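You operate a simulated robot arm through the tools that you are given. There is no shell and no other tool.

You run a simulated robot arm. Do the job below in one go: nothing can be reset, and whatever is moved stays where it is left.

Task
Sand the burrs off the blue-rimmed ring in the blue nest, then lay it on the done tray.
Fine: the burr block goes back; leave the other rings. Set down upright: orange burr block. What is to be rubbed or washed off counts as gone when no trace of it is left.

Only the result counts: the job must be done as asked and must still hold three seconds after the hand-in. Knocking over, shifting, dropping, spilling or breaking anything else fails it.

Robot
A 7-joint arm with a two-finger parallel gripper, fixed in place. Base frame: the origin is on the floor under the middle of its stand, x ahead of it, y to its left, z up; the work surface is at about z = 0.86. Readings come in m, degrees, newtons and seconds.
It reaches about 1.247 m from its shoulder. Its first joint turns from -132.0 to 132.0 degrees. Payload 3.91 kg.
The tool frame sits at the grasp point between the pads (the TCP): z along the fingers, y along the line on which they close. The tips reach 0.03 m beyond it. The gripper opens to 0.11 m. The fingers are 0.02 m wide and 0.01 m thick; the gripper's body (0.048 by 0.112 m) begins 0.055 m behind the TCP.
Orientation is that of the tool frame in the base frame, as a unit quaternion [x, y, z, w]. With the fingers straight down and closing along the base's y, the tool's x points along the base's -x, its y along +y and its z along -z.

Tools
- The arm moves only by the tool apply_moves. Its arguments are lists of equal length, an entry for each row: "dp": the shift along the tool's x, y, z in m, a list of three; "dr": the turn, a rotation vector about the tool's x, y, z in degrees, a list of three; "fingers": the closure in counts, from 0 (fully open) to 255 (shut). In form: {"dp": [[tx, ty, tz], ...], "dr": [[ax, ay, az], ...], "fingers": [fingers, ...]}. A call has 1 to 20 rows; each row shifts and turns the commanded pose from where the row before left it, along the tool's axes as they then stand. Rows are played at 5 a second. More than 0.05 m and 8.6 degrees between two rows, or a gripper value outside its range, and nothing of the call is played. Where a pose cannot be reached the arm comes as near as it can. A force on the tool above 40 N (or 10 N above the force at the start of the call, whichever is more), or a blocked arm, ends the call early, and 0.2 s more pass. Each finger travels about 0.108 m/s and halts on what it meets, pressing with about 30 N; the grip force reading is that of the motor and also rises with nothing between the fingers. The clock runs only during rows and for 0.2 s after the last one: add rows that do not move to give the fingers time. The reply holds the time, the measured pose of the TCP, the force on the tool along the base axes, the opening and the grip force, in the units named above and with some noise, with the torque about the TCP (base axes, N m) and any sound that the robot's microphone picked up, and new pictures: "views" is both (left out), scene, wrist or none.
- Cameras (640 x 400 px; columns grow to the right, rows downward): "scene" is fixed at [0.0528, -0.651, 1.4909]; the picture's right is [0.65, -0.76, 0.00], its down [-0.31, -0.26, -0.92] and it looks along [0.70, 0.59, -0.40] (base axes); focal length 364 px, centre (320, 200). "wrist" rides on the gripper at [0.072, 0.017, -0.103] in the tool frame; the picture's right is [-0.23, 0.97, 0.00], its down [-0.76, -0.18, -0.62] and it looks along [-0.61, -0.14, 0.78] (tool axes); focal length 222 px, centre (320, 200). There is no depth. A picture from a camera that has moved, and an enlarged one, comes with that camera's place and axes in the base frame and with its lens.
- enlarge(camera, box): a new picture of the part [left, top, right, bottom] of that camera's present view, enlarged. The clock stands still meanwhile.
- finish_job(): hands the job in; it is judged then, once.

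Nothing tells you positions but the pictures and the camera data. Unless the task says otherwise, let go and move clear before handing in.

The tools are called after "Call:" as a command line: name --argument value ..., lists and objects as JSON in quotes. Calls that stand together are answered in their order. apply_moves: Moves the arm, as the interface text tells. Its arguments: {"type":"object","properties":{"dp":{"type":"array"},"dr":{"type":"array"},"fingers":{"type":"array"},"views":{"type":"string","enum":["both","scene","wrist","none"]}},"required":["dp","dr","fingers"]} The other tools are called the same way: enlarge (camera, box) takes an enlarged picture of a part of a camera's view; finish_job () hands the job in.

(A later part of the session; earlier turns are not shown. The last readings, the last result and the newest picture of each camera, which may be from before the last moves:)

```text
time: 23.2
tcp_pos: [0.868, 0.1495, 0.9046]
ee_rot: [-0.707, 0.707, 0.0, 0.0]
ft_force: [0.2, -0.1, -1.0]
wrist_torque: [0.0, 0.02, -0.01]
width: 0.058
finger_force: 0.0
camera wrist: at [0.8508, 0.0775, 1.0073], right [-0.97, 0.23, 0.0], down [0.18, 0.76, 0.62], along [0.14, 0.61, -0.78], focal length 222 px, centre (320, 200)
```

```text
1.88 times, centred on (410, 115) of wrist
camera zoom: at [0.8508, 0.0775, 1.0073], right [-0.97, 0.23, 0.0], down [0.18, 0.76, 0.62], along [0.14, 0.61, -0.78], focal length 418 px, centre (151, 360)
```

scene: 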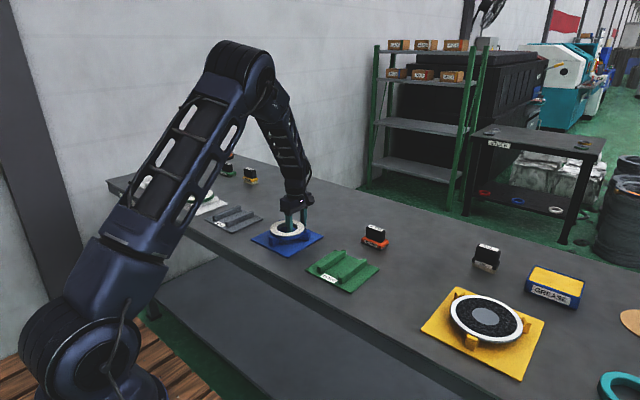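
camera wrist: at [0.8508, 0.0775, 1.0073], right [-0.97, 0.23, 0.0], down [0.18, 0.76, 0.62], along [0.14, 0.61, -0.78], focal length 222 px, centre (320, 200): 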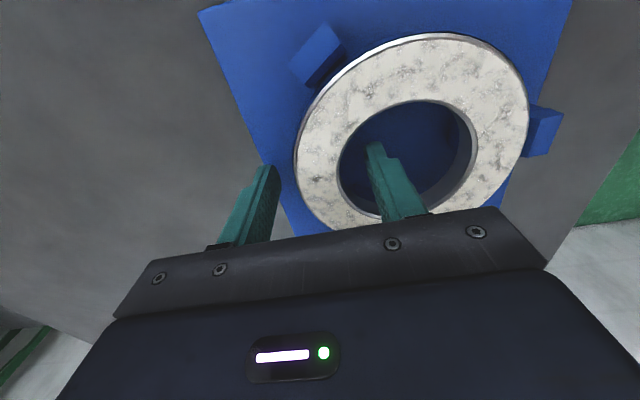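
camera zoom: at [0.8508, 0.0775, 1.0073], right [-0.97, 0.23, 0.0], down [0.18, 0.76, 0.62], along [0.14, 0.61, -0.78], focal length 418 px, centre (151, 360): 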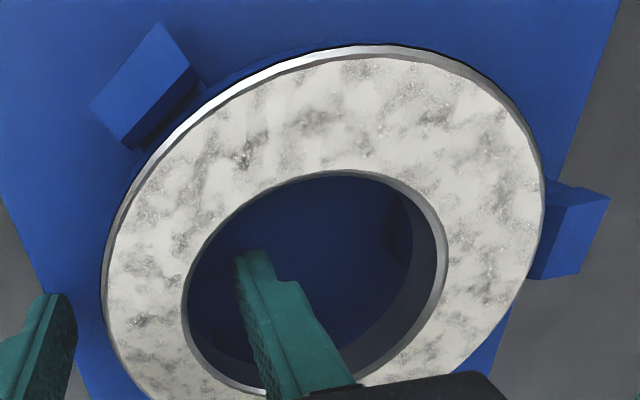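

The ring sits in the nest without shifting. I lift clear, then go over to the burr block to look at it from close up.

Call:
apply_moves --dp '[[0, 0, -0.02], [0, 0, -0.04], [0, 0, -0.04], [0, 0, -0.035], [0.0417, -0.018, 0], [0.0417, -0.018, 0], [0.0417, -0.018, 0], [0.0417, -0.018, 0], [0.0417, -0.018, 0], [0.0417, -0.018, 0], [0, 0, 0], [0, 0, 0]]' --dr '[[0, 0, 0], [0, 0, 0], [0, 0, 0], [0, 0, 0], [0, 0, 0], [0, 0, 0], [0, 0, 0], [0, 0, 0], [0, 0, 0], [0, 0, 0], [0, 0, 0], [0, 0, 0]]' --fingers '[120, 120, 120, 120, 60, 60, 60, 60, 60, 60, 60, 60]'

Call:
enlarge --camera "wrist" --box '[220, 20, 460, 200]'

Call:
enlarge --camera "scene" --box '[340, 200, 420, 260]'

Call:
enlarge --camera "scene" --box '[264, 210, 320, 245]'

```text
time: 25.8
tcp_pos: [0.9761, -0.0996, 1.0395]
ee_rot: [0.707, -0.707, 0.001, 0.0]
ft_force: [0.3, -0.1, -0.3]
wrist_torque: [-0.02, -0.01, 0.01]
width: 0.0845
finger_force: 0.1
camera wrist: at [0.9587, -0.1727, 1.1415], right [-0.97, 0.23, 0.0], down [0.18, 0.76, 0.62], along [0.14, 0.61, -0.78], focal length 222 px, centre (320, 200)
```

scene: 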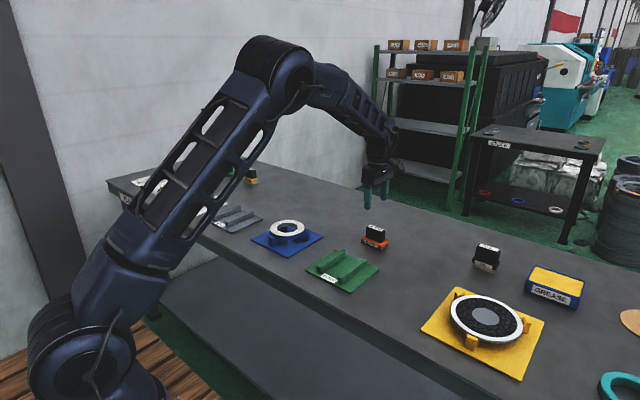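
wrist: 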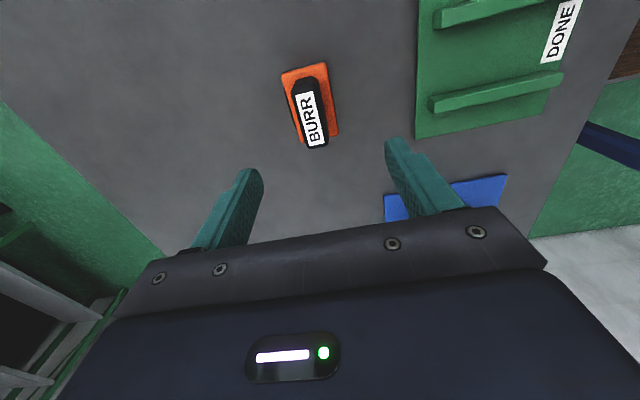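

```text
2.22 times, centred on (340, 110) of wrist
camera zoom: at [0.9587, -0.1727, 1.1415], right [-0.97, 0.23, 0.0], down [0.18, 0.76, 0.62], along [0.14, 0.61, -0.78], focal length 494 px, centre (276, 400)
```

zoom: 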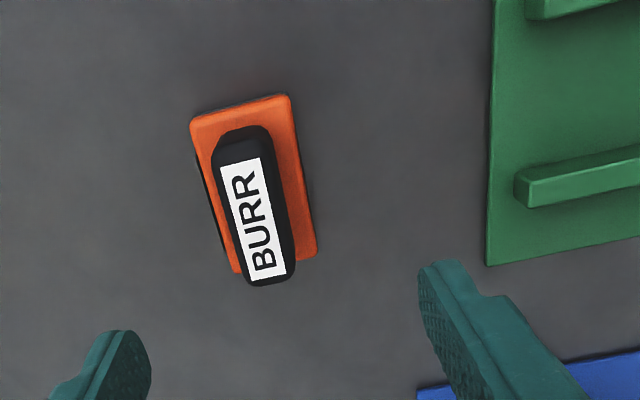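

```text
6.67 times, centred on (380, 230) of scene
camera zoom: at [0.0528, -0.651, 1.4909], right [0.65, -0.76, 0.0], down [-0.31, -0.26, -0.92], along [0.7, 0.59, -0.4], focal length 2429 px, centre (-80, 0)
```

zoom: 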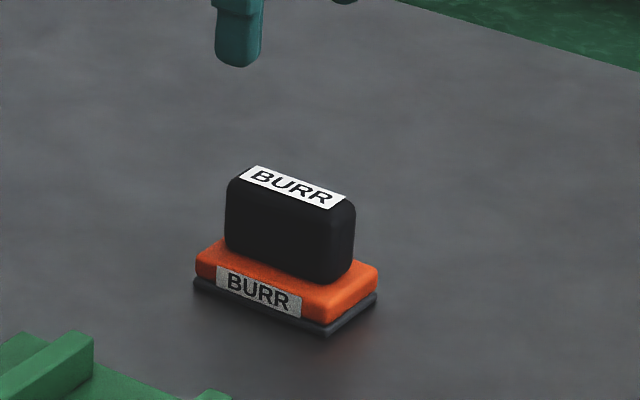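

```text
11.43 times, centred on (292, 228) of scene
camera zoom: at [0.0528, -0.651, 1.4909], right [0.65, -0.76, 0.0], down [-0.31, -0.26, -0.92], along [0.7, 0.59, -0.4], focal length 4164 px, centre (640, -114)
```

zoom: 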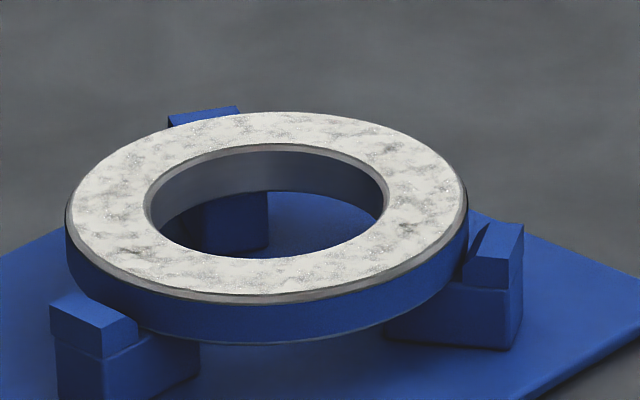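

Call:
enlarge --camera "scene" --box '[358, 218, 394, 246]'

Call:
enlarge --camera "wrist" --box '[270, 50, 350, 160]'

```text
14.29 times, centred on (376, 232) of scene
camera zoom: at [0.0528, -0.651, 1.4909], right [0.65, -0.76, 0.0], down [-0.31, -0.26, -0.92], along [0.7, 0.59, -0.4], focal length 5205 px, centre (-480, -257)
```

zoom: 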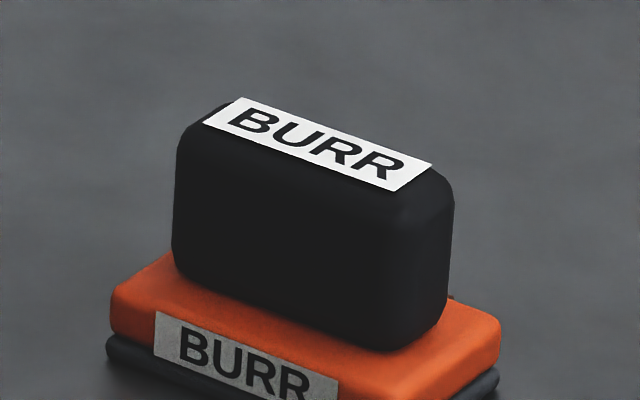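

```text
3.64 times, centred on (310, 105) of wrist
camera zoom: at [0.9587, -0.1727, 1.1415], right [-0.97, 0.23, 0.0], down [0.18, 0.76, 0.62], along [0.14, 0.61, -0.78], focal length 808 px, centre (356, 546)
```

zoom: 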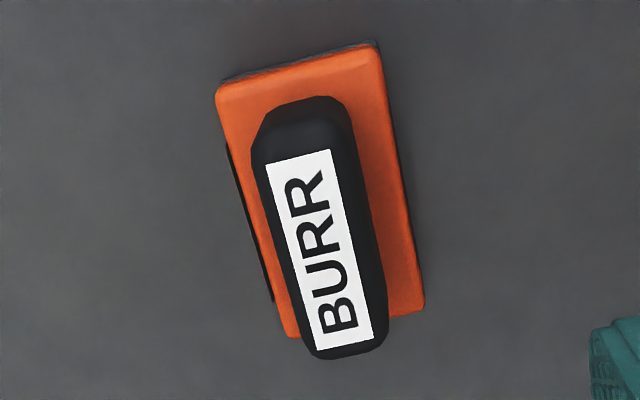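

The block lies square to the axes, centred near (0.9845, -0.103), with an orange base about 46 x 75 mm and a handle about 25 mm thick rising to z of about 0.917. I centre over it and come down beside the handle.

Call:
apply_moves --dp '[[0.0033, -0.008, 0.02], [0, 0, 0.03], [0, 0, 0.03], [0, 0, 0.02], [0, 0, 0.012], [0, 0, 0], [0, 0, 0]]' --dr '[[0, 0, 0], [0, 0, 0], [0, 0, 0], [0, 0, 0], [0, 0, 0], [0, 0, 0], [0, 0, 0]]' --fingers '[60, 60, 60, 80, 100, 100, 100]'

Call:
enlarge --camera "wrist" --box '[220, 50, 420, 230]'

Call:
enlarge --camera "scene" --box '[350, 200, 410, 250]'

```text
time: 27.4
tcp_pos: [0.9839, -0.1026, 0.9265]
ee_rot: [-0.707, 0.707, 0.0, 0.0]
ft_force: [0.7, 0.1, -0.5]
wrist_torque: [0.01, 0.0, 0.0]
width: 0.0668
finger_force: 0.1
camera wrist: at [0.9677, -0.1759, 1.0297], right [-0.97, 0.23, 0.0], down [0.18, 0.76, 0.62], along [0.14, 0.61, -0.78], focal length 222 px, centre (320, 200)
```

scene: 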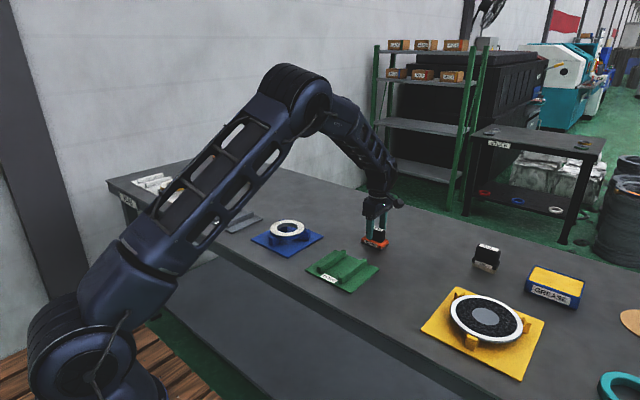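
wrist: 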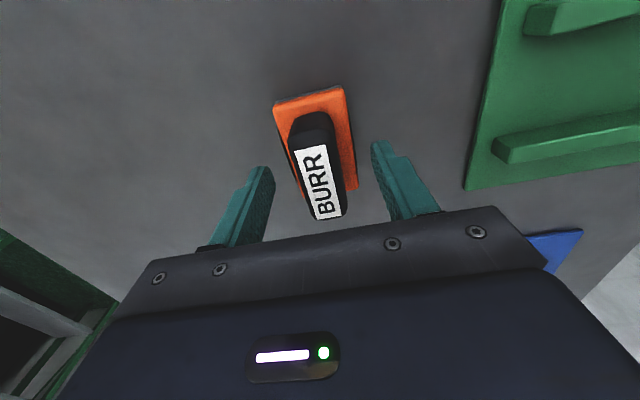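

```text
2.22 times, centred on (320, 140) of wrist
camera zoom: at [0.9677, -0.1759, 1.0297], right [-0.97, 0.23, 0.0], down [0.18, 0.76, 0.62], along [0.14, 0.61, -0.78], focal length 494 px, centre (320, 333)
```

zoom: 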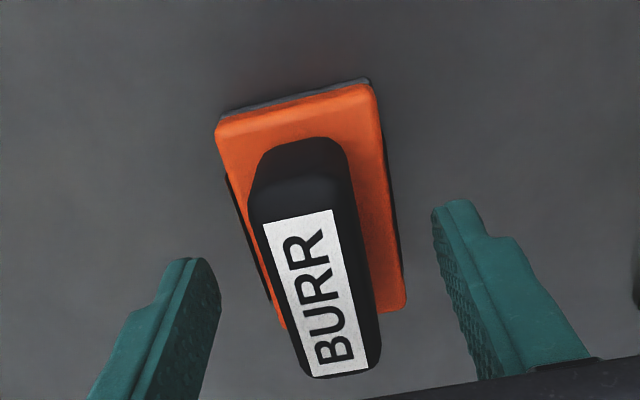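

```text
8.00 times, centred on (380, 225) of scene
camera zoom: at [0.0528, -0.651, 1.4909], right [0.65, -0.76, 0.0], down [-0.31, -0.26, -0.92], along [0.7, 0.59, -0.4], focal length 2915 px, centre (-160, 0)
```

zoom: 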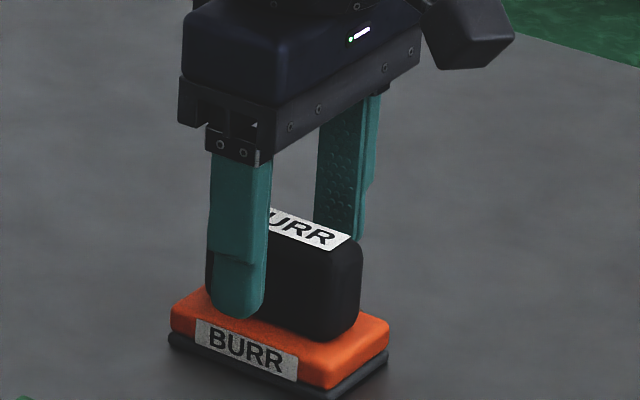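

Well aligned on the handle. I lower another 11 mm and close.

Call:
apply_moves --dp '[[0, 0, 0.006], [0, 0, 0.005], [0, 0, 0], [0, 0, 0], [0, 0, 0], [0, 0, 0], [0, 0, 0]]' --dr '[[0, 0, 0], [0, 0, 0], [0, 0, 0], [0, 0, 0], [0, 0, 0], [0, 0, 0], [0, 0, 0]]' --fingers '[100, 100, 100, 255, 255, 255, 255]'

Call:
enlarge --camera "scene" --box '[350, 200, 410, 250]'

Call:
enlarge --camera "wrist" --box '[220, 50, 420, 230]'

```text
time: 29.0
tcp_pos: [0.9837, -0.1028, 0.9174]
ee_rot: [0.707, -0.707, 0.0, 0.0]
ft_force: [-1.1, -0.1, 1.2]
wrist_torque: [-0.02, 0.1, 0.03]
width: 0.0267
finger_force: 30.0
camera wrist: at [0.9665, -0.1755, 1.0192], right [-0.97, 0.23, 0.0], down [0.18, 0.76, 0.62], along [0.14, 0.61, -0.78], focal length 222 px, centre (320, 200)
```

scene: 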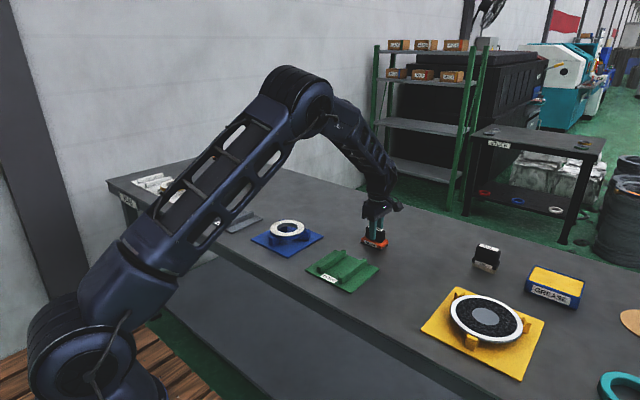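
wrist: 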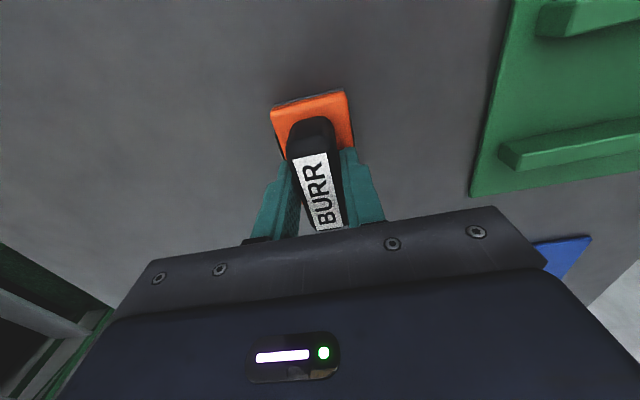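

```text
8.00 times, centred on (380, 225) of scene
camera zoom: at [0.0528, -0.651, 1.4909], right [0.65, -0.76, 0.0], down [-0.31, -0.26, -0.92], along [0.7, 0.59, -0.4], focal length 2915 px, centre (-160, 0)
```

zoom: 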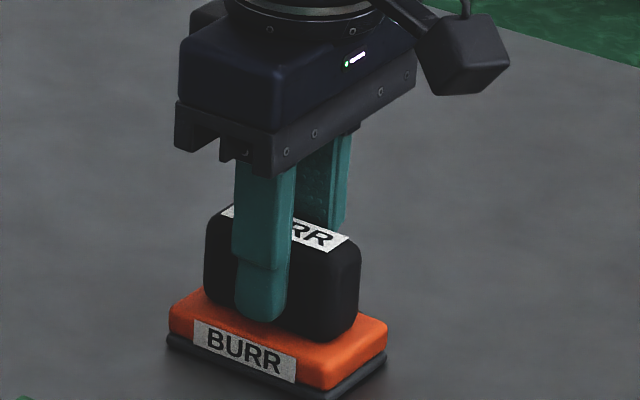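

```text
2.22 times, centred on (320, 140) of wrist
camera zoom: at [0.9665, -0.1755, 1.0192], right [-0.97, 0.23, 0.0], down [0.18, 0.76, 0.62], along [0.14, 0.61, -0.78], focal length 494 px, centre (320, 333)
```

zoom: 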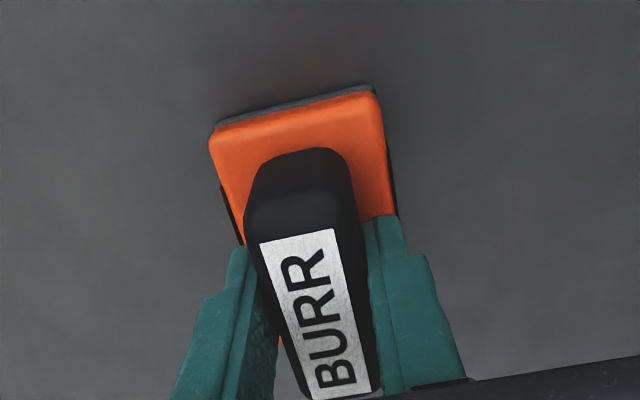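

The block is gripped with the pads fully on the handle; the TCP is at z of about 0.917 with the block on the bench, so the pad bottom is about 57 mm below the TCP. I lift it and carry it over the ring's far side in the nest, whose centre is about (0.822, 0.147).

Call:
apply_moves --dp '[[0, 0, -0.01], [0, 0, -0.025], [0, 0, -0.03], [0, 0, -0.035], [-0.03125, 0.01525, 0], [-0.03125, 0.01525, 0], [-0.03125, 0.01525, 0], [-0.03125, 0.01525, 0], [-0.03125, 0.01525, 0], [-0.03125, 0.01525, 0], [-0.03125, 0.01525, 0], [-0.03125, 0.01525, 0], [0, 0, 0], [0, 0, 0]]' --dr '[[0, 0, 0], [0, 0, 0], [0, 0, 0], [0, 0, 0], [0, 0, 0], [0, 0, 0], [0, 0, 0], [0, 0, 0], [0, 0, 0], [0, 0, 0], [0, 0, 0], [0, 0, 0], [0, 0, 0], [0, 0, 0]]' --fingers '[255, 255, 255, 255, 255, 255, 255, 255, 255, 255, 255, 255, 255, 255]'

Call:
enlarge --camera "scene" --box '[250, 180, 340, 250]'

Call:
enlarge --camera "wrist" --box '[200, 0, 520, 230]'

```text
time: 32.0
tcp_pos: [0.8608, 0.1466, 1.0209]
ee_rot: [0.707, -0.707, 0.0, -0.001]
ft_force: [0.0, -0.3, -1.2]
wrist_torque: [0.01, 0.0, -0.01]
width: 0.0267
finger_force: 29.8
camera wrist: at [0.844, 0.0737, 1.1232], right [-0.97, 0.23, 0.0], down [0.18, 0.76, 0.62], along [0.14, 0.61, -0.78], focal length 222 px, centre (320, 200)
```

scene: 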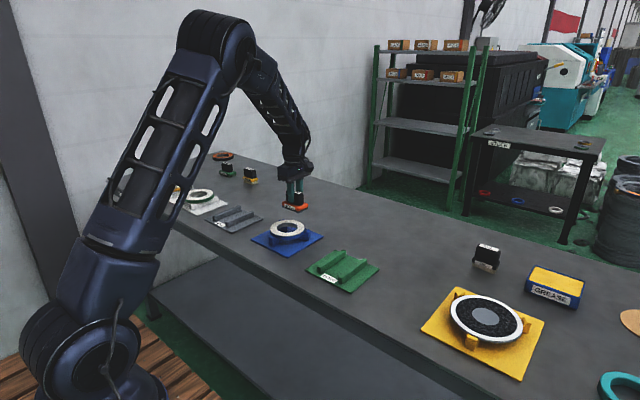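
wrist: 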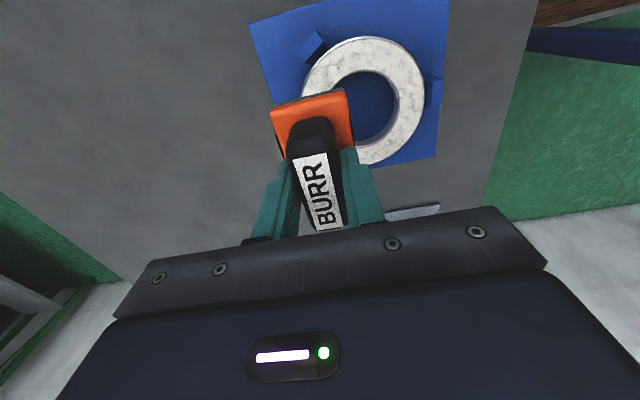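

```text
5.71 times, centred on (295, 215) of scene
camera zoom: at [0.0528, -0.651, 1.4909], right [0.65, -0.76, 0.0], down [-0.31, -0.26, -0.92], along [0.7, 0.59, -0.4], focal length 2082 px, centre (463, 114)
```

zoom: 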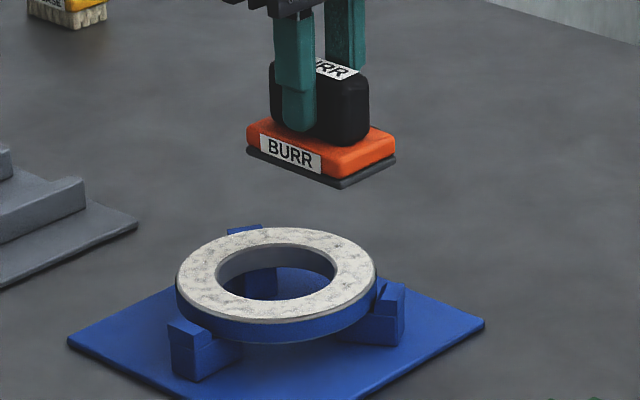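

```text
1.74 times, centred on (360, 115) of wrist
camera zoom: at [0.844, 0.0737, 1.1232], right [-0.97, 0.23, 0.0], down [0.18, 0.76, 0.62], along [0.14, 0.61, -0.78], focal length 386 px, centre (250, 348)
```

zoom: 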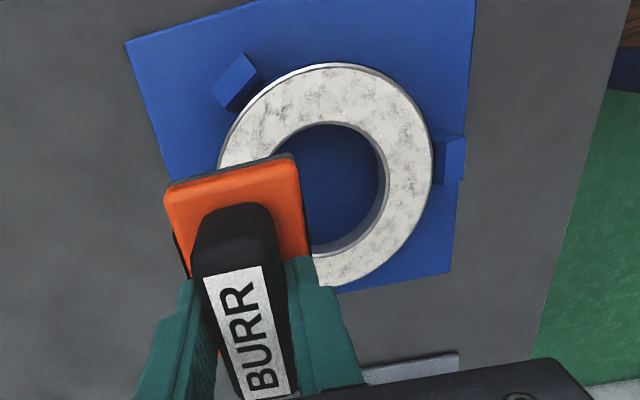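

The block hangs level over the ring. I lower it in stages to find the contact height by force.

Call:
apply_moves --dp '[[0, 0, 0.015], [0, 0, 0.015], [0, 0, 0.01], [0, 0, 0.005], [0, 0, 0], [0, 0, 0]]' --dr '[[0, 0, 0], [0, 0, 0], [0, 0, 0], [0, 0, 0], [0, 0, 0], [0, 0, 0]]' --fingers '[255, 255, 255, 255, 255, 255]' --views "none"

Call:
enlarge --camera "scene" --box '[250, 190, 340, 250]'

```text
time: 33.4
tcp_pos: [0.862, 0.1475, 0.9731]
ee_rot: [0.707, -0.707, 0.0, 0.0]
ft_force: [0.5, -0.4, -2.4]
wrist_torque: [0.01, 0.01, -0.02]
width: 0.0266
finger_force: 29.6
```

```text
6.67 times, centred on (295, 220) of scene
camera zoom: at [0.0528, -0.651, 1.4909], right [0.65, -0.76, 0.0], down [-0.31, -0.26, -0.92], along [0.7, 0.59, -0.4], focal length 2429 px, centre (487, 67)
```

zoom: 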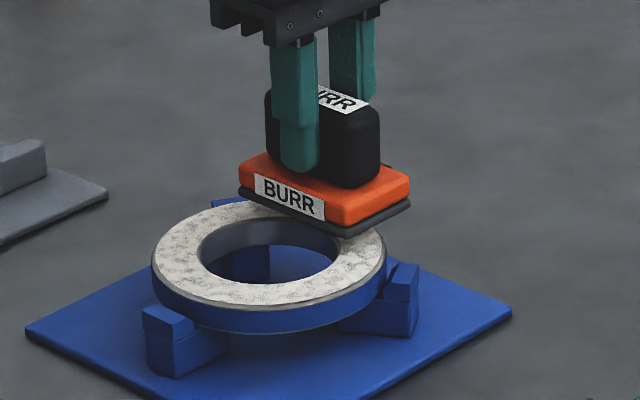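

Call:
apply_moves --dp '[[0, 0, 0.003], [0, 0, 0.002], [0, 0, 0], [0, 0, 0]]' --dr '[[0, 0, 0], [0, 0, 0], [0, 0, 0], [0, 0, 0]]' --fingers '[255, 255, 255, 255]' --views "none"

```text
time: 34.4
tcp_pos: [0.8618, 0.1481, 0.9675]
ee_rot: [-0.706, 0.708, 0.0, 0.0]
ft_force: [0.6, -0.3, -1.6]
wrist_torque: [0.03, 0.03, 0.0]
width: 0.0267
finger_force: 29.9
```

Call:
apply_moves --dp '[[0, 0, 0.002], [0, 0, 0], [0, 0, 0]]' --dr '[[0, 0, 0], [0, 0, 0], [0, 0, 0]]' --fingers '[255, 255, 255]' --views "none"

```text
time: 35.2
tcp_pos: [0.862, 0.1463, 0.9657]
ee_rot: [0.707, -0.707, 0.0, 0.0]
ft_force: [-0.4, -0.5, -0.4]
wrist_torque: [-0.04, 0.02, 0.0]
width: 0.0266
finger_force: 29.6
```

Call:
apply_moves --dp '[[0, 0, 0.001], [0, 0, 0], [0, 0, 0]]' --dr '[[0, 0, 0], [0, 0, 0], [0, 0, 0]]' --fingers '[255, 255, 255]' --views "none"

```text
time: 36.0
tcp_pos: [0.8628, 0.1476, 0.9645]
ee_rot: [-0.707, 0.707, 0.0, 0.0]
ft_force: [0.6, 0.2, -1.7]
wrist_torque: [0.0, 0.0, -0.01]
width: 0.0266
finger_force: 29.8
```

Call:
apply_moves --dp '[[0, 0, 0.001], [0, 0, 0], [0, 0, 0]]' --dr '[[0, 0, 0], [0, 0, 0], [0, 0, 0]]' --fingers '[255, 255, 255]' --views "none"

Call:
enlarge --camera "scene" --box '[265, 205, 325, 245]'

```text
time: 36.8
tcp_pos: [0.8617, 0.1476, 0.963]
ee_rot: [0.707, -0.707, 0.0, -0.001]
ft_force: [-0.5, 0.6, -1.2]
wrist_torque: [0.0, 0.02, 0.0]
width: 0.0265
finger_force: 29.8
```

```text
10.00 times, centred on (295, 225) of scene
camera zoom: at [0.0528, -0.651, 1.4909], right [0.65, -0.76, 0.0], down [-0.31, -0.26, -0.92], along [0.7, 0.59, -0.4], focal length 3644 px, centre (570, -50)
```

zoom: 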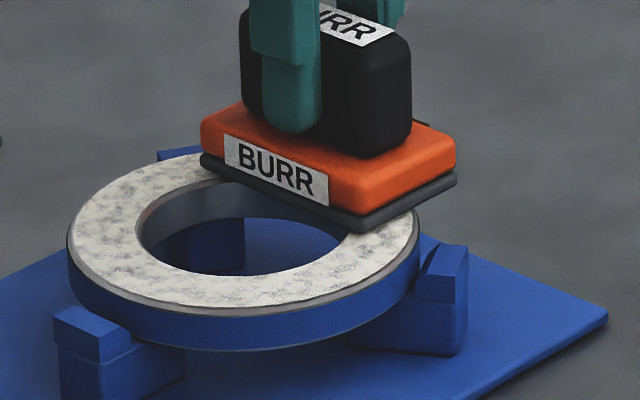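

Call:
apply_moves --dp '[[0, 0, 0.001], [0, 0, 0], [0, 0, 0]]' --dr '[[0, 0, 0], [0, 0, 0], [0, 0, 0]]' --fingers '[255, 255, 255]' --views "none"

```text
time: 37.6
tcp_pos: [0.8638, 0.1472, 0.9624]
ee_rot: [0.707, -0.707, 0.0, -0.001]
ft_force: [0.4, -0.5, -0.6]
wrist_torque: [-0.01, 0.01, -0.01]
width: 0.0265
finger_force: 30.3
```

Call:
apply_moves --dp '[[0, 0, 0.001], [0, 0, 0], [0, 0, 0]]' --dr '[[0, 0, 0], [0, 0, 0], [0, 0, 0]]' --fingers '[255, 255, 255]' --views "none"

```text
time: 38.4
tcp_pos: [0.8633, 0.1464, 0.9606]
ee_rot: [0.707, -0.707, 0.0, 0.0]
ft_force: [-0.8, 0.2, -1.7]
wrist_torque: [0.01, 0.02, 0.0]
width: 0.0265
finger_force: 30.0
```

Call:
apply_moves --dp '[[0, 0, 0.001], [0, 0, 0], [0, 0, 0]]' --dr '[[0, 0, 0], [0, 0, 0], [0, 0, 0]]' --fingers '[255, 255, 255]' --views "none"

```text
time: 39.2
tcp_pos: [0.8635, 0.1477, 0.9616]
ee_rot: [-0.707, 0.707, -0.001, 0.0]
ft_force: [0.8, 0.8, 10.6]
wrist_torque: [-0.01, 0.11, -0.01]
width: 0.0268
finger_force: 30.1
```

Contact found: about 12 N of pressing at a commanded TCP z of 0.960. I begin rubbing with a quarter circle at 40 mm radius, then check the force and the surface.

Call:
apply_moves --dp '[[-0.012361, 0.001958, 0], [-0.01115, 0.005681, 0], [-0.00885, 0.00885, 0], [-0.005681, 0.01115, 0], [-0.001958, 0.012361, 0]]' --dr '[[0, 0, 0], [0, 0, 0], [0, 0, 0], [0, 0, 0], [0, 0, 0]]' --fingers '[255, 255, 255, 255, 255]'

Call:
enlarge --camera "scene" --box '[265, 205, 325, 245]'

Call:
enlarge --camera "wrist" --box '[200, 0, 520, 230]'

```text
time: 40.4
tcp_pos: [0.8212, 0.1887, 0.9619]
ee_rot: [0.707, -0.707, -0.001, -0.001]
ft_force: [7.5, 0.3, 26.1]
wrist_torque: [-0.03, -0.1, 0.04]
width: 0.0267
finger_force: 29.4
camera wrist: at [0.8049, 0.115, 1.063], right [-0.97, 0.23, 0.0], down [0.18, 0.76, 0.62], along [0.14, 0.61, -0.78], focal length 222 px, centre (320, 200)
```

scene: 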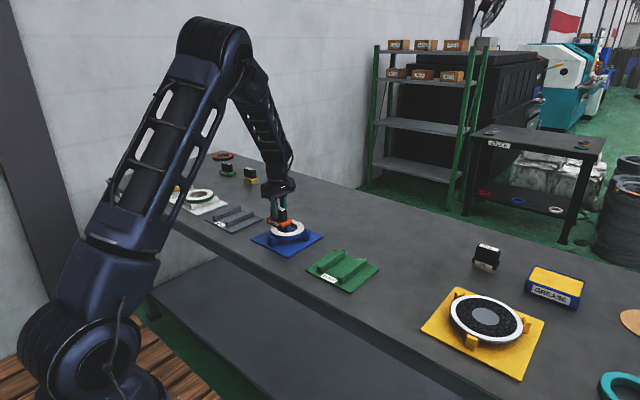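
wrist: 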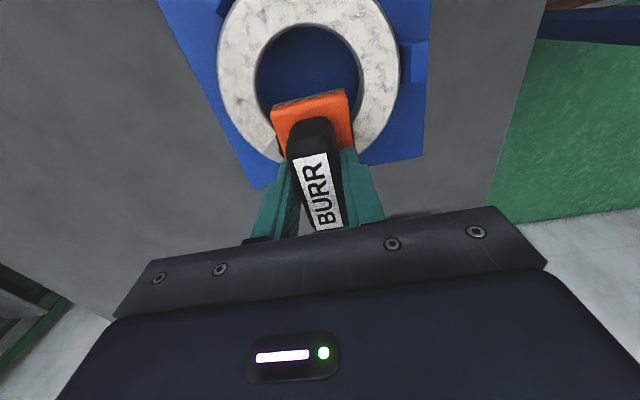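

```text
10.00 times, centred on (295, 225) of scene
camera zoom: at [0.0528, -0.651, 1.4909], right [0.65, -0.76, 0.0], down [-0.31, -0.26, -0.92], along [0.7, 0.59, -0.4], focal length 3644 px, centre (570, -50)
```

zoom: 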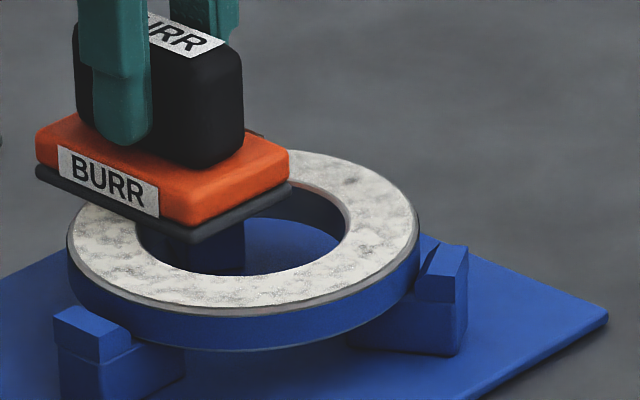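

```text
1.74 times, centred on (360, 115) of wrist
camera zoom: at [0.8049, 0.115, 1.063], right [-0.97, 0.23, 0.0], down [0.18, 0.76, 0.62], along [0.14, 0.61, -0.78], focal length 386 px, centre (250, 348)
```

zoom: 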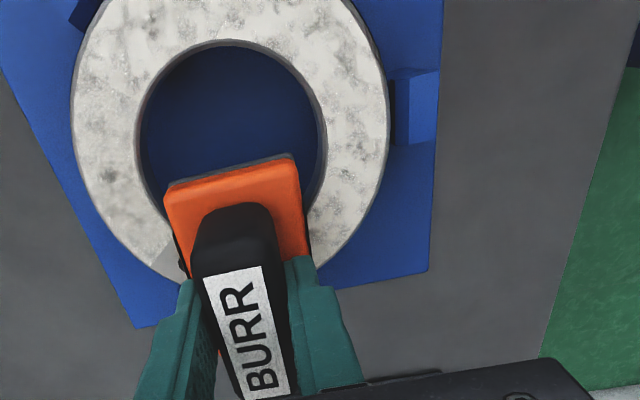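

The face already looks cleaner where the block passed, but the force crept up to about 27 N, so I ease off 0.8 mm and go on round to the near side.

Call:
apply_moves --dp '[[0, 0, -0.0008], [0.001958, 0.012361, 0], [0.005681, 0.01115, 0], [0.00885, 0.00885, 0], [0.01115, 0.005681, 0], [0.012361, 0.001958, 0]]' --dr '[[0, 0, 0], [0, 0, 0], [0, 0, 0], [0, 0, 0], [0, 0, 0], [0, 0, 0]]' --fingers '[255, 255, 255, 255, 255, 255]'

Call:
enlarge --camera "scene" --box '[265, 205, 325, 245]'

Call:
enlarge --camera "wrist" --box '[130, 0, 450, 230]'

```text
time: 41.8
tcp_pos: [0.7816, 0.1473, 0.9612]
ee_rot: [0.707, -0.707, 0.0, 0.0]
ft_force: [1.1, 6.3, 21.5]
wrist_torque: [0.19, 0.02, -0.17]
width: 0.0266
finger_force: 29.7
camera wrist: at [0.7639, 0.0735, 1.0631], right [-0.97, 0.23, 0.0], down [0.18, 0.76, 0.62], along [0.14, 0.61, -0.78], focal length 222 px, centre (320, 200)
```

scene: 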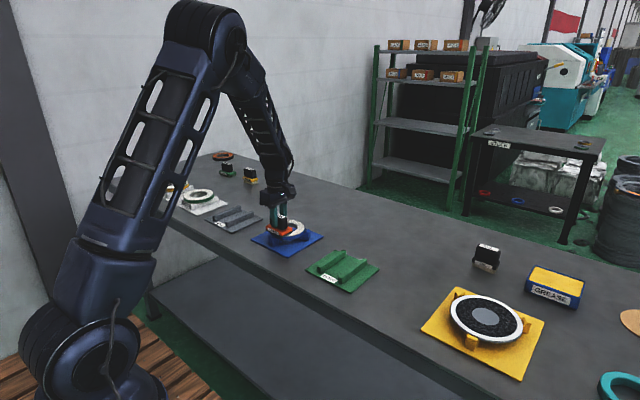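
wrist: 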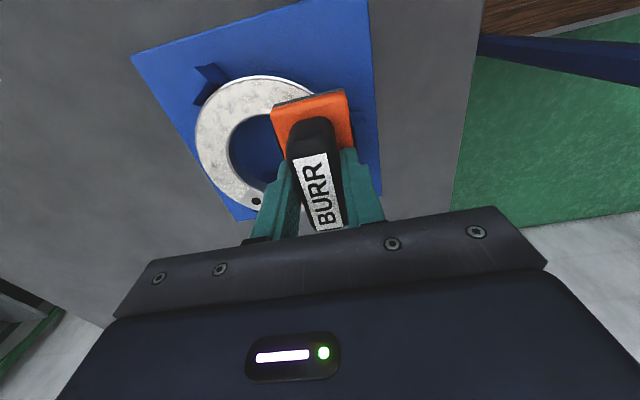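

```text
10.00 times, centred on (295, 225) of scene
camera zoom: at [0.0528, -0.651, 1.4909], right [0.65, -0.76, 0.0], down [-0.31, -0.26, -0.92], along [0.7, 0.59, -0.4], focal length 3644 px, centre (570, -50)
```

zoom: 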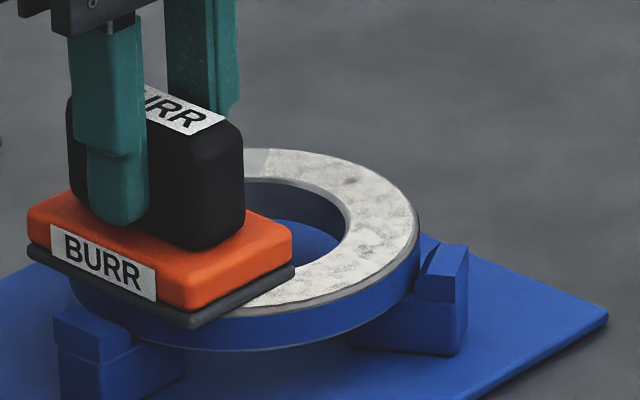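

```text
1.74 times, centred on (290, 115) of wrist
camera zoom: at [0.7639, 0.0735, 1.0631], right [-0.97, 0.23, 0.0], down [0.18, 0.76, 0.62], along [0.14, 0.61, -0.78], focal length 386 px, centre (372, 348)
```

zoom: 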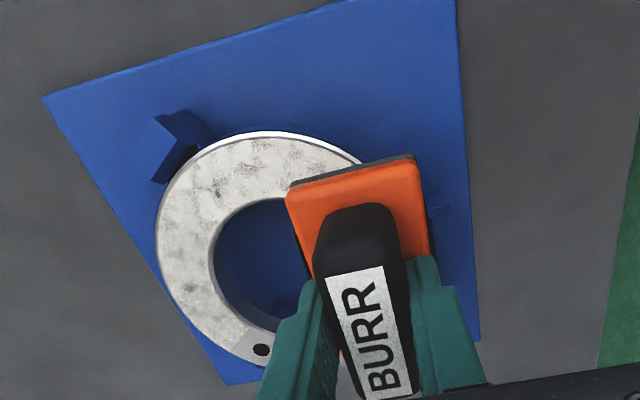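

Sanded areas turn into clean grey metal (with a small dark hole showing), so repeated passes are needed where the white speckle remains. I continue round the other half.

Call:
apply_moves --dp '[[0.012361, -0.001958, 0], [0.01115, -0.005681, 0], [0.00885, -0.00885, 0], [0.005681, -0.01115, 0], [0.001958, -0.012361, 0]]' --dr '[[0, 0, 0], [0, 0, 0], [0, 0, 0], [0, 0, 0], [0, 0, 0]]' --fingers '[255, 255, 255, 255, 255]' --views "none"

Call:
enlarge --camera "scene" --box '[265, 205, 325, 245]'

Call:
enlarge --camera "wrist" --box '[130, 0, 450, 230]'

```text
time: 43.0
tcp_pos: [0.8217, 0.1058, 0.9607]
ee_rot: [-0.707, 0.707, 0.0, -0.001]
ft_force: [-0.1, 0.5, 0.6]
wrist_torque: [-0.01, 0.01, 0.0]
width: 0.0268
finger_force: 29.9
```

```text
10.00 times, centred on (295, 225) of scene
camera zoom: at [0.0528, -0.651, 1.4909], right [0.65, -0.76, 0.0], down [-0.31, -0.26, -0.92], along [0.7, 0.59, -0.4], focal length 3644 px, centre (570, -50)
```

zoom: 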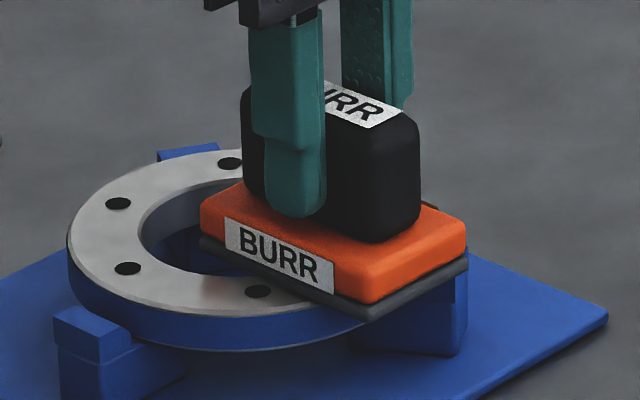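

```text
1.74 times, centred on (290, 115) of wrist
camera zoom: at [0.805, 0.033, 1.0632], right [-0.97, 0.23, 0.0], down [0.18, 0.76, 0.62], along [0.14, 0.61, -0.78], focal length 386 px, centre (372, 348)
```

zoom: 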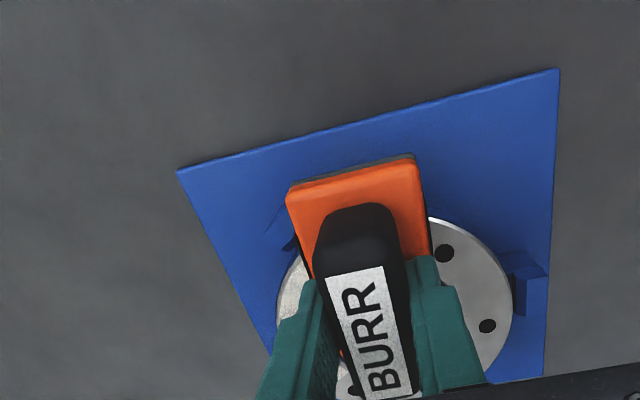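

The near half is now clean metal with bolt holes. The press faded at this side, so I lower 1 mm and carry on around to the far side.

Call:
apply_moves --dp '[[0, 0, 0.001], [-0.001958, -0.012361, 0], [-0.005681, -0.01115, 0], [-0.00885, -0.00885, 0], [-0.01115, -0.005681, 0], [-0.012361, -0.001958, 0]]' --dr '[[0, 0, 0], [0, 0, 0], [0, 0, 0], [0, 0, 0], [0, 0, 0], [0, 0, 0]]' --fingers '[255, 255, 255, 255, 255, 255]' --views "none"

Call:
enlarge --camera "scene" --box '[265, 205, 325, 245]'

Call:
enlarge --camera "wrist" --box '[200, 0, 520, 230]'

```text
time: 44.4
tcp_pos: [0.8635, 0.1471, 0.9601]
ee_rot: [-0.707, 0.707, 0.0, 0.0]
ft_force: [1.2, -2.2, 8.9]
wrist_torque: [-0.32, -0.05, 0.04]
width: 0.0267
finger_force: 30.2
```

```text
10.00 times, centred on (295, 225) of scene
camera zoom: at [0.0528, -0.651, 1.4909], right [0.65, -0.76, 0.0], down [-0.31, -0.26, -0.92], along [0.7, 0.59, -0.4], focal length 3644 px, centre (570, -50)
```

zoom: 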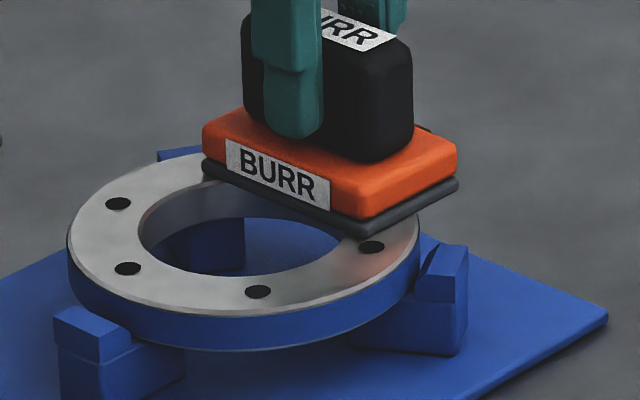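

```text
1.74 times, centred on (360, 115) of wrist
camera zoom: at [0.8461, 0.0739, 1.063], right [-0.97, 0.23, 0.0], down [0.18, 0.76, 0.62], along [0.14, 0.61, -0.78], focal length 386 px, centre (250, 348)
```

zoom: 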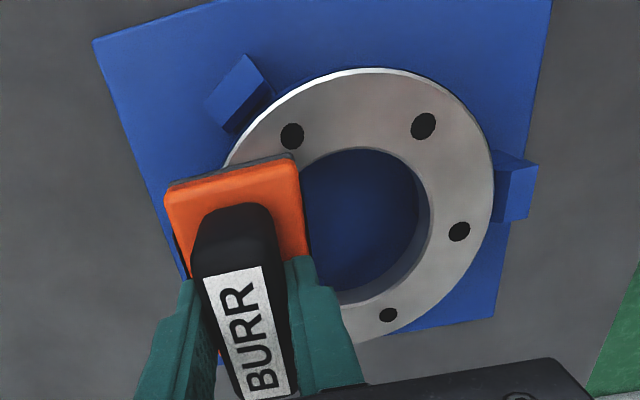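

Most of the face is clean metal now. I make a second pass over the 0 to 180 degree side, easing the height slightly where it pressed harder.

Call:
apply_moves --dp '[[-0.012361, 0.001958, -0.0002], [-0.01115, 0.005681, -0.0002], [-0.00885, 0.00885, -0.0002], [-0.005681, 0.01115, 0], [-0.001958, 0.012361, 0], [0.001958, 0.012361, 0], [0.005681, 0.01115, 0], [0.00885, 0.00885, 0]]' --dr '[[0, 0, 0], [0, 0, 0], [0, 0, 0], [0, 0, 0], [0, 0, 0], [0, 0, 0], [0, 0, 0], [0, 0, 0]]' --fingers '[255, 255, 255, 255, 255, 255, 255, 255]' --views "none"

Call:
enlarge --camera "scene" --box '[265, 205, 325, 245]'

Call:
enlarge --camera "wrist" --box '[130, 0, 450, 230]'

```text
time: 46.2
tcp_pos: [0.7909, 0.1717, 0.9612]
ee_rot: [0.707, -0.707, 0.001, 0.0]
ft_force: [2.7, 2.9, 15.2]
wrist_torque: [0.16, -0.06, -0.06]
width: 0.0266
finger_force: 30.1
```

```text
10.00 times, centred on (295, 225) of scene
camera zoom: at [0.0528, -0.651, 1.4909], right [0.65, -0.76, 0.0], down [-0.31, -0.26, -0.92], along [0.7, 0.59, -0.4], focal length 3644 px, centre (570, -50)
```

zoom: 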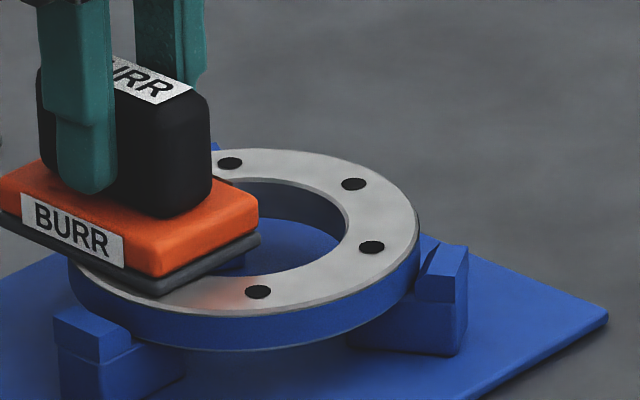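

```text
1.74 times, centred on (290, 115) of wrist
camera zoom: at [0.7728, 0.098, 1.063], right [-0.97, 0.23, 0.0], down [0.18, 0.76, 0.62], along [0.14, 0.61, -0.78], focal length 386 px, centre (372, 348)
```

zoom: 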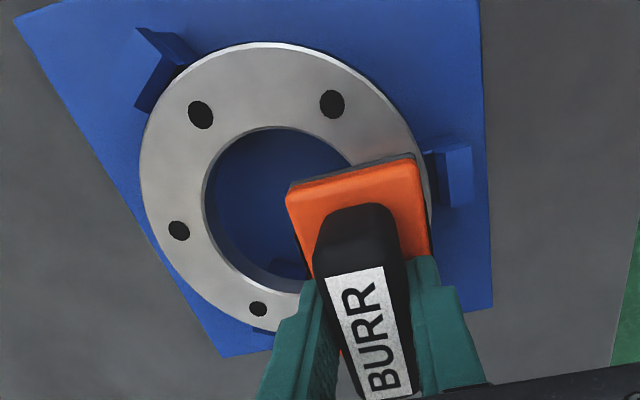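

The whole face now looks like bare metal. For certainty I do one more full loop with steady pressure, following the slight height difference around the ring.

Call:
apply_moves --dp '[[0.01115, 0.005681, 0.0001], [0.012361, 0.001958, 0.0001], [0.012361, -0.001958, 0.0001], [0.01115, -0.005681, 0.0002], [0.00885, -0.00885, 0.0002], [0.005681, -0.01115, 0.0002], [0.001958, -0.012361, 0.0001], [-0.001958, -0.012361, 0], [-0.005681, -0.01115, 0], [-0.00885, -0.00885, 0], [-0.01115, -0.005681, 0], [-0.012361, -0.001958, -0.0001], [-0.012361, 0.001958, -0.0002], [-0.01115, 0.005681, -0.0002], [-0.00885, 0.00885, -0.0002], [-0.005681, 0.01115, -0.0002], [-0.001958, 0.012361, -0.0001], [0.001958, 0.012361, 0], [0.005681, 0.01115, 0], [0.00885, 0.00885, 0]]' --dr '[[0, 0, 0], [0, 0, 0], [0, 0, 0], [0, 0, 0], [0, 0, 0], [0, 0, 0], [0, 0, 0], [0, 0, 0], [0, 0, 0], [0, 0, 0], [0, 0, 0], [0, 0, 0], [0, 0, 0], [0, 0, 0], [0, 0, 0], [0, 0, 0], [0, 0, 0], [0, 0, 0], [0, 0, 0], [0, 0, 0]]' --fingers '[255, 255, 255, 255, 255, 255, 255, 255, 255, 255, 255, 255, 255, 255, 255, 255, 255, 255, 255, 255]' --views "none"

```text
time: 50.4
tcp_pos: [0.7895, 0.1724, 0.9617]
ee_rot: [0.708, -0.707, 0.0, 0.0]
ft_force: [3.5, 6.0, 25.6]
wrist_torque: [0.4, -0.11, -0.07]
width: 0.0264
finger_force: 29.6
```

The loop completed without trouble. I lift the block straight up and inspect the ring.

Call:
apply_moves --dp '[[0, 0, -0.01], [0, 0, -0.025], [0, 0, -0.025], [0.03, -0.01, 0], [0.04, -0.01, 0], [0.04, -0.01, 0], [0, 0, 0]]' --dr '[[0, 0, 0], [0, 0, 0], [0, 0, 0], [0, 0, 0], [0, 0, 0], [0, 0, 0], [0, 0, 0]]' --fingers '[255, 255, 255, 255, 255, 255, 255]'

Call:
enlarge --camera "scene" --box '[265, 205, 325, 245]'

Call:
enlarge --camera "wrist" --box '[130, 0, 450, 230]'

```text
time: 52.0
tcp_pos: [0.8224, 0.0599, 1.0204]
ee_rot: [-0.707, 0.707, 0.001, 0.0]
ft_force: [0.9, 0.0, -1.5]
wrist_torque: [-0.02, 0.03, 0.03]
width: 0.0264
finger_force: 30.2
camera wrist: at [0.8046, -0.0132, 1.1232], right [-0.97, 0.23, 0.0], down [0.18, 0.76, 0.62], along [0.14, 0.61, -0.78], focal length 222 px, centre (320, 200)
```

scene: 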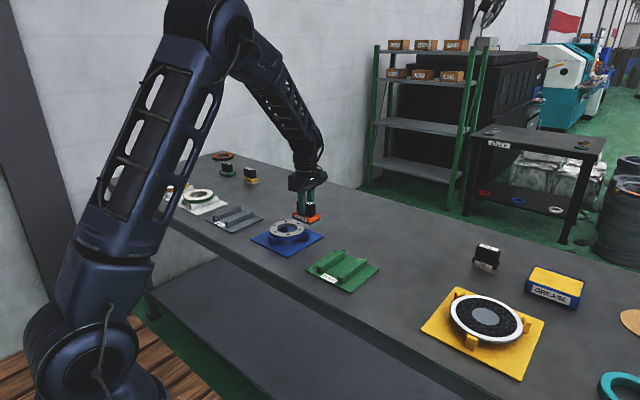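
wrist: 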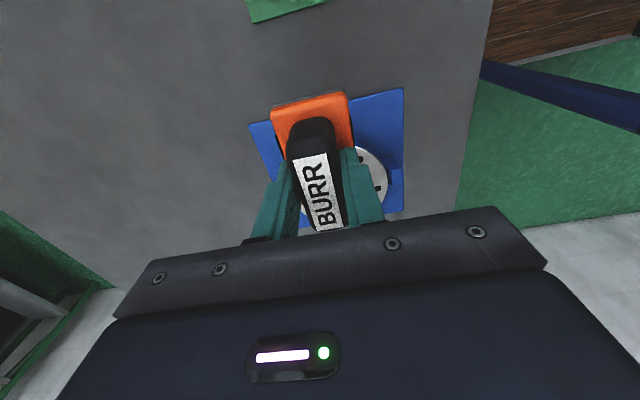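

```text
10.00 times, centred on (295, 225) of scene
camera zoom: at [0.0528, -0.651, 1.4909], right [0.65, -0.76, 0.0], down [-0.31, -0.26, -0.92], along [0.7, 0.59, -0.4], focal length 3644 px, centre (570, -50)
```

zoom: 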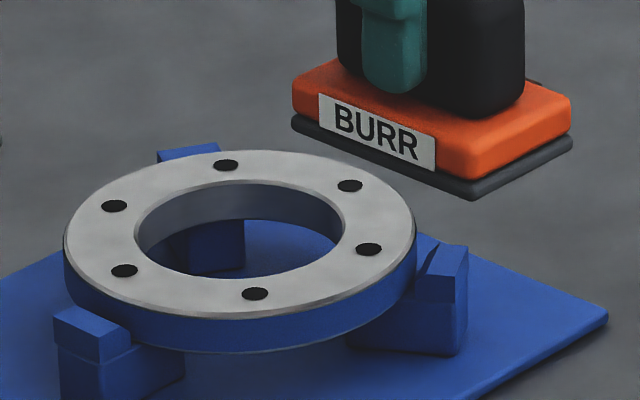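

```text
1.74 times, centred on (290, 115) of wrist
camera zoom: at [0.8046, -0.0132, 1.1232], right [-0.97, 0.23, 0.0], down [0.18, 0.76, 0.62], along [0.14, 0.61, -0.78], focal length 386 px, centre (372, 348)
```

zoom: 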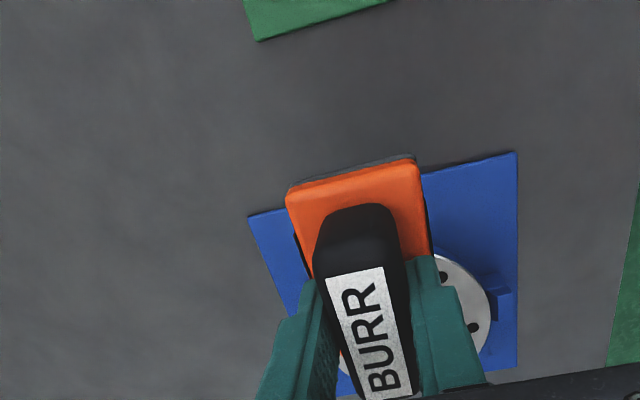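

Call:
apply_moves --dp '[[-0.0134, -0.03, -0.01], [-0.0134, -0.03, -0.01], [-0.0134, -0.03, -0.01], [0, 0, 0], [0, 0, 0]]' --dr '[[0, 0, 0], [0, 0, 0], [0, 0, 0], [0, 0, 0], [0, 0, 0]]' --fingers '[255, 255, 255, 255, 255]' --views "wrist"

Call:
enlarge --camera "wrist" --box '[330, 80, 490, 200]'

```text
time: 53.2
tcp_pos: [0.9123, 0.1018, 1.0505]
ee_rot: [0.708, -0.707, 0.0, 0.0]
ft_force: [0.1, 0.4, -0.8]
wrist_torque: [0.02, 0.01, -0.01]
width: 0.0267
finger_force: 29.9
camera wrist: at [0.8953, 0.0283, 1.1517], right [-0.97, 0.23, 0.0], down [0.18, 0.76, 0.62], along [0.14, 0.61, -0.78], focal length 222 px, centre (320, 200)
```

wrist: 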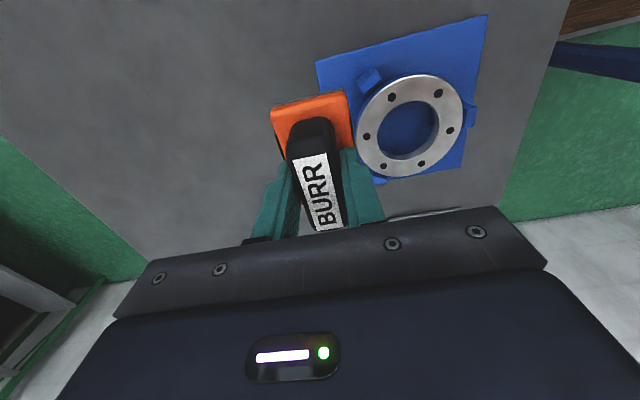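

```text
3.33 times, centred on (410, 140) of wrist
camera zoom: at [0.8953, 0.0283, 1.1517], right [-0.97, 0.23, 0.0], down [0.18, 0.76, 0.62], along [0.14, 0.61, -0.78], focal length 740 px, centre (20, 400)
```

zoom: 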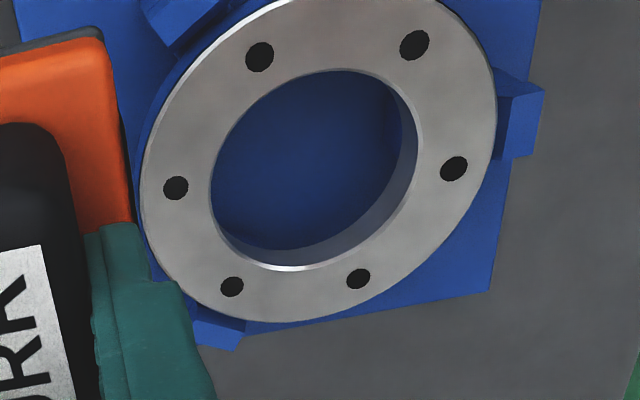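

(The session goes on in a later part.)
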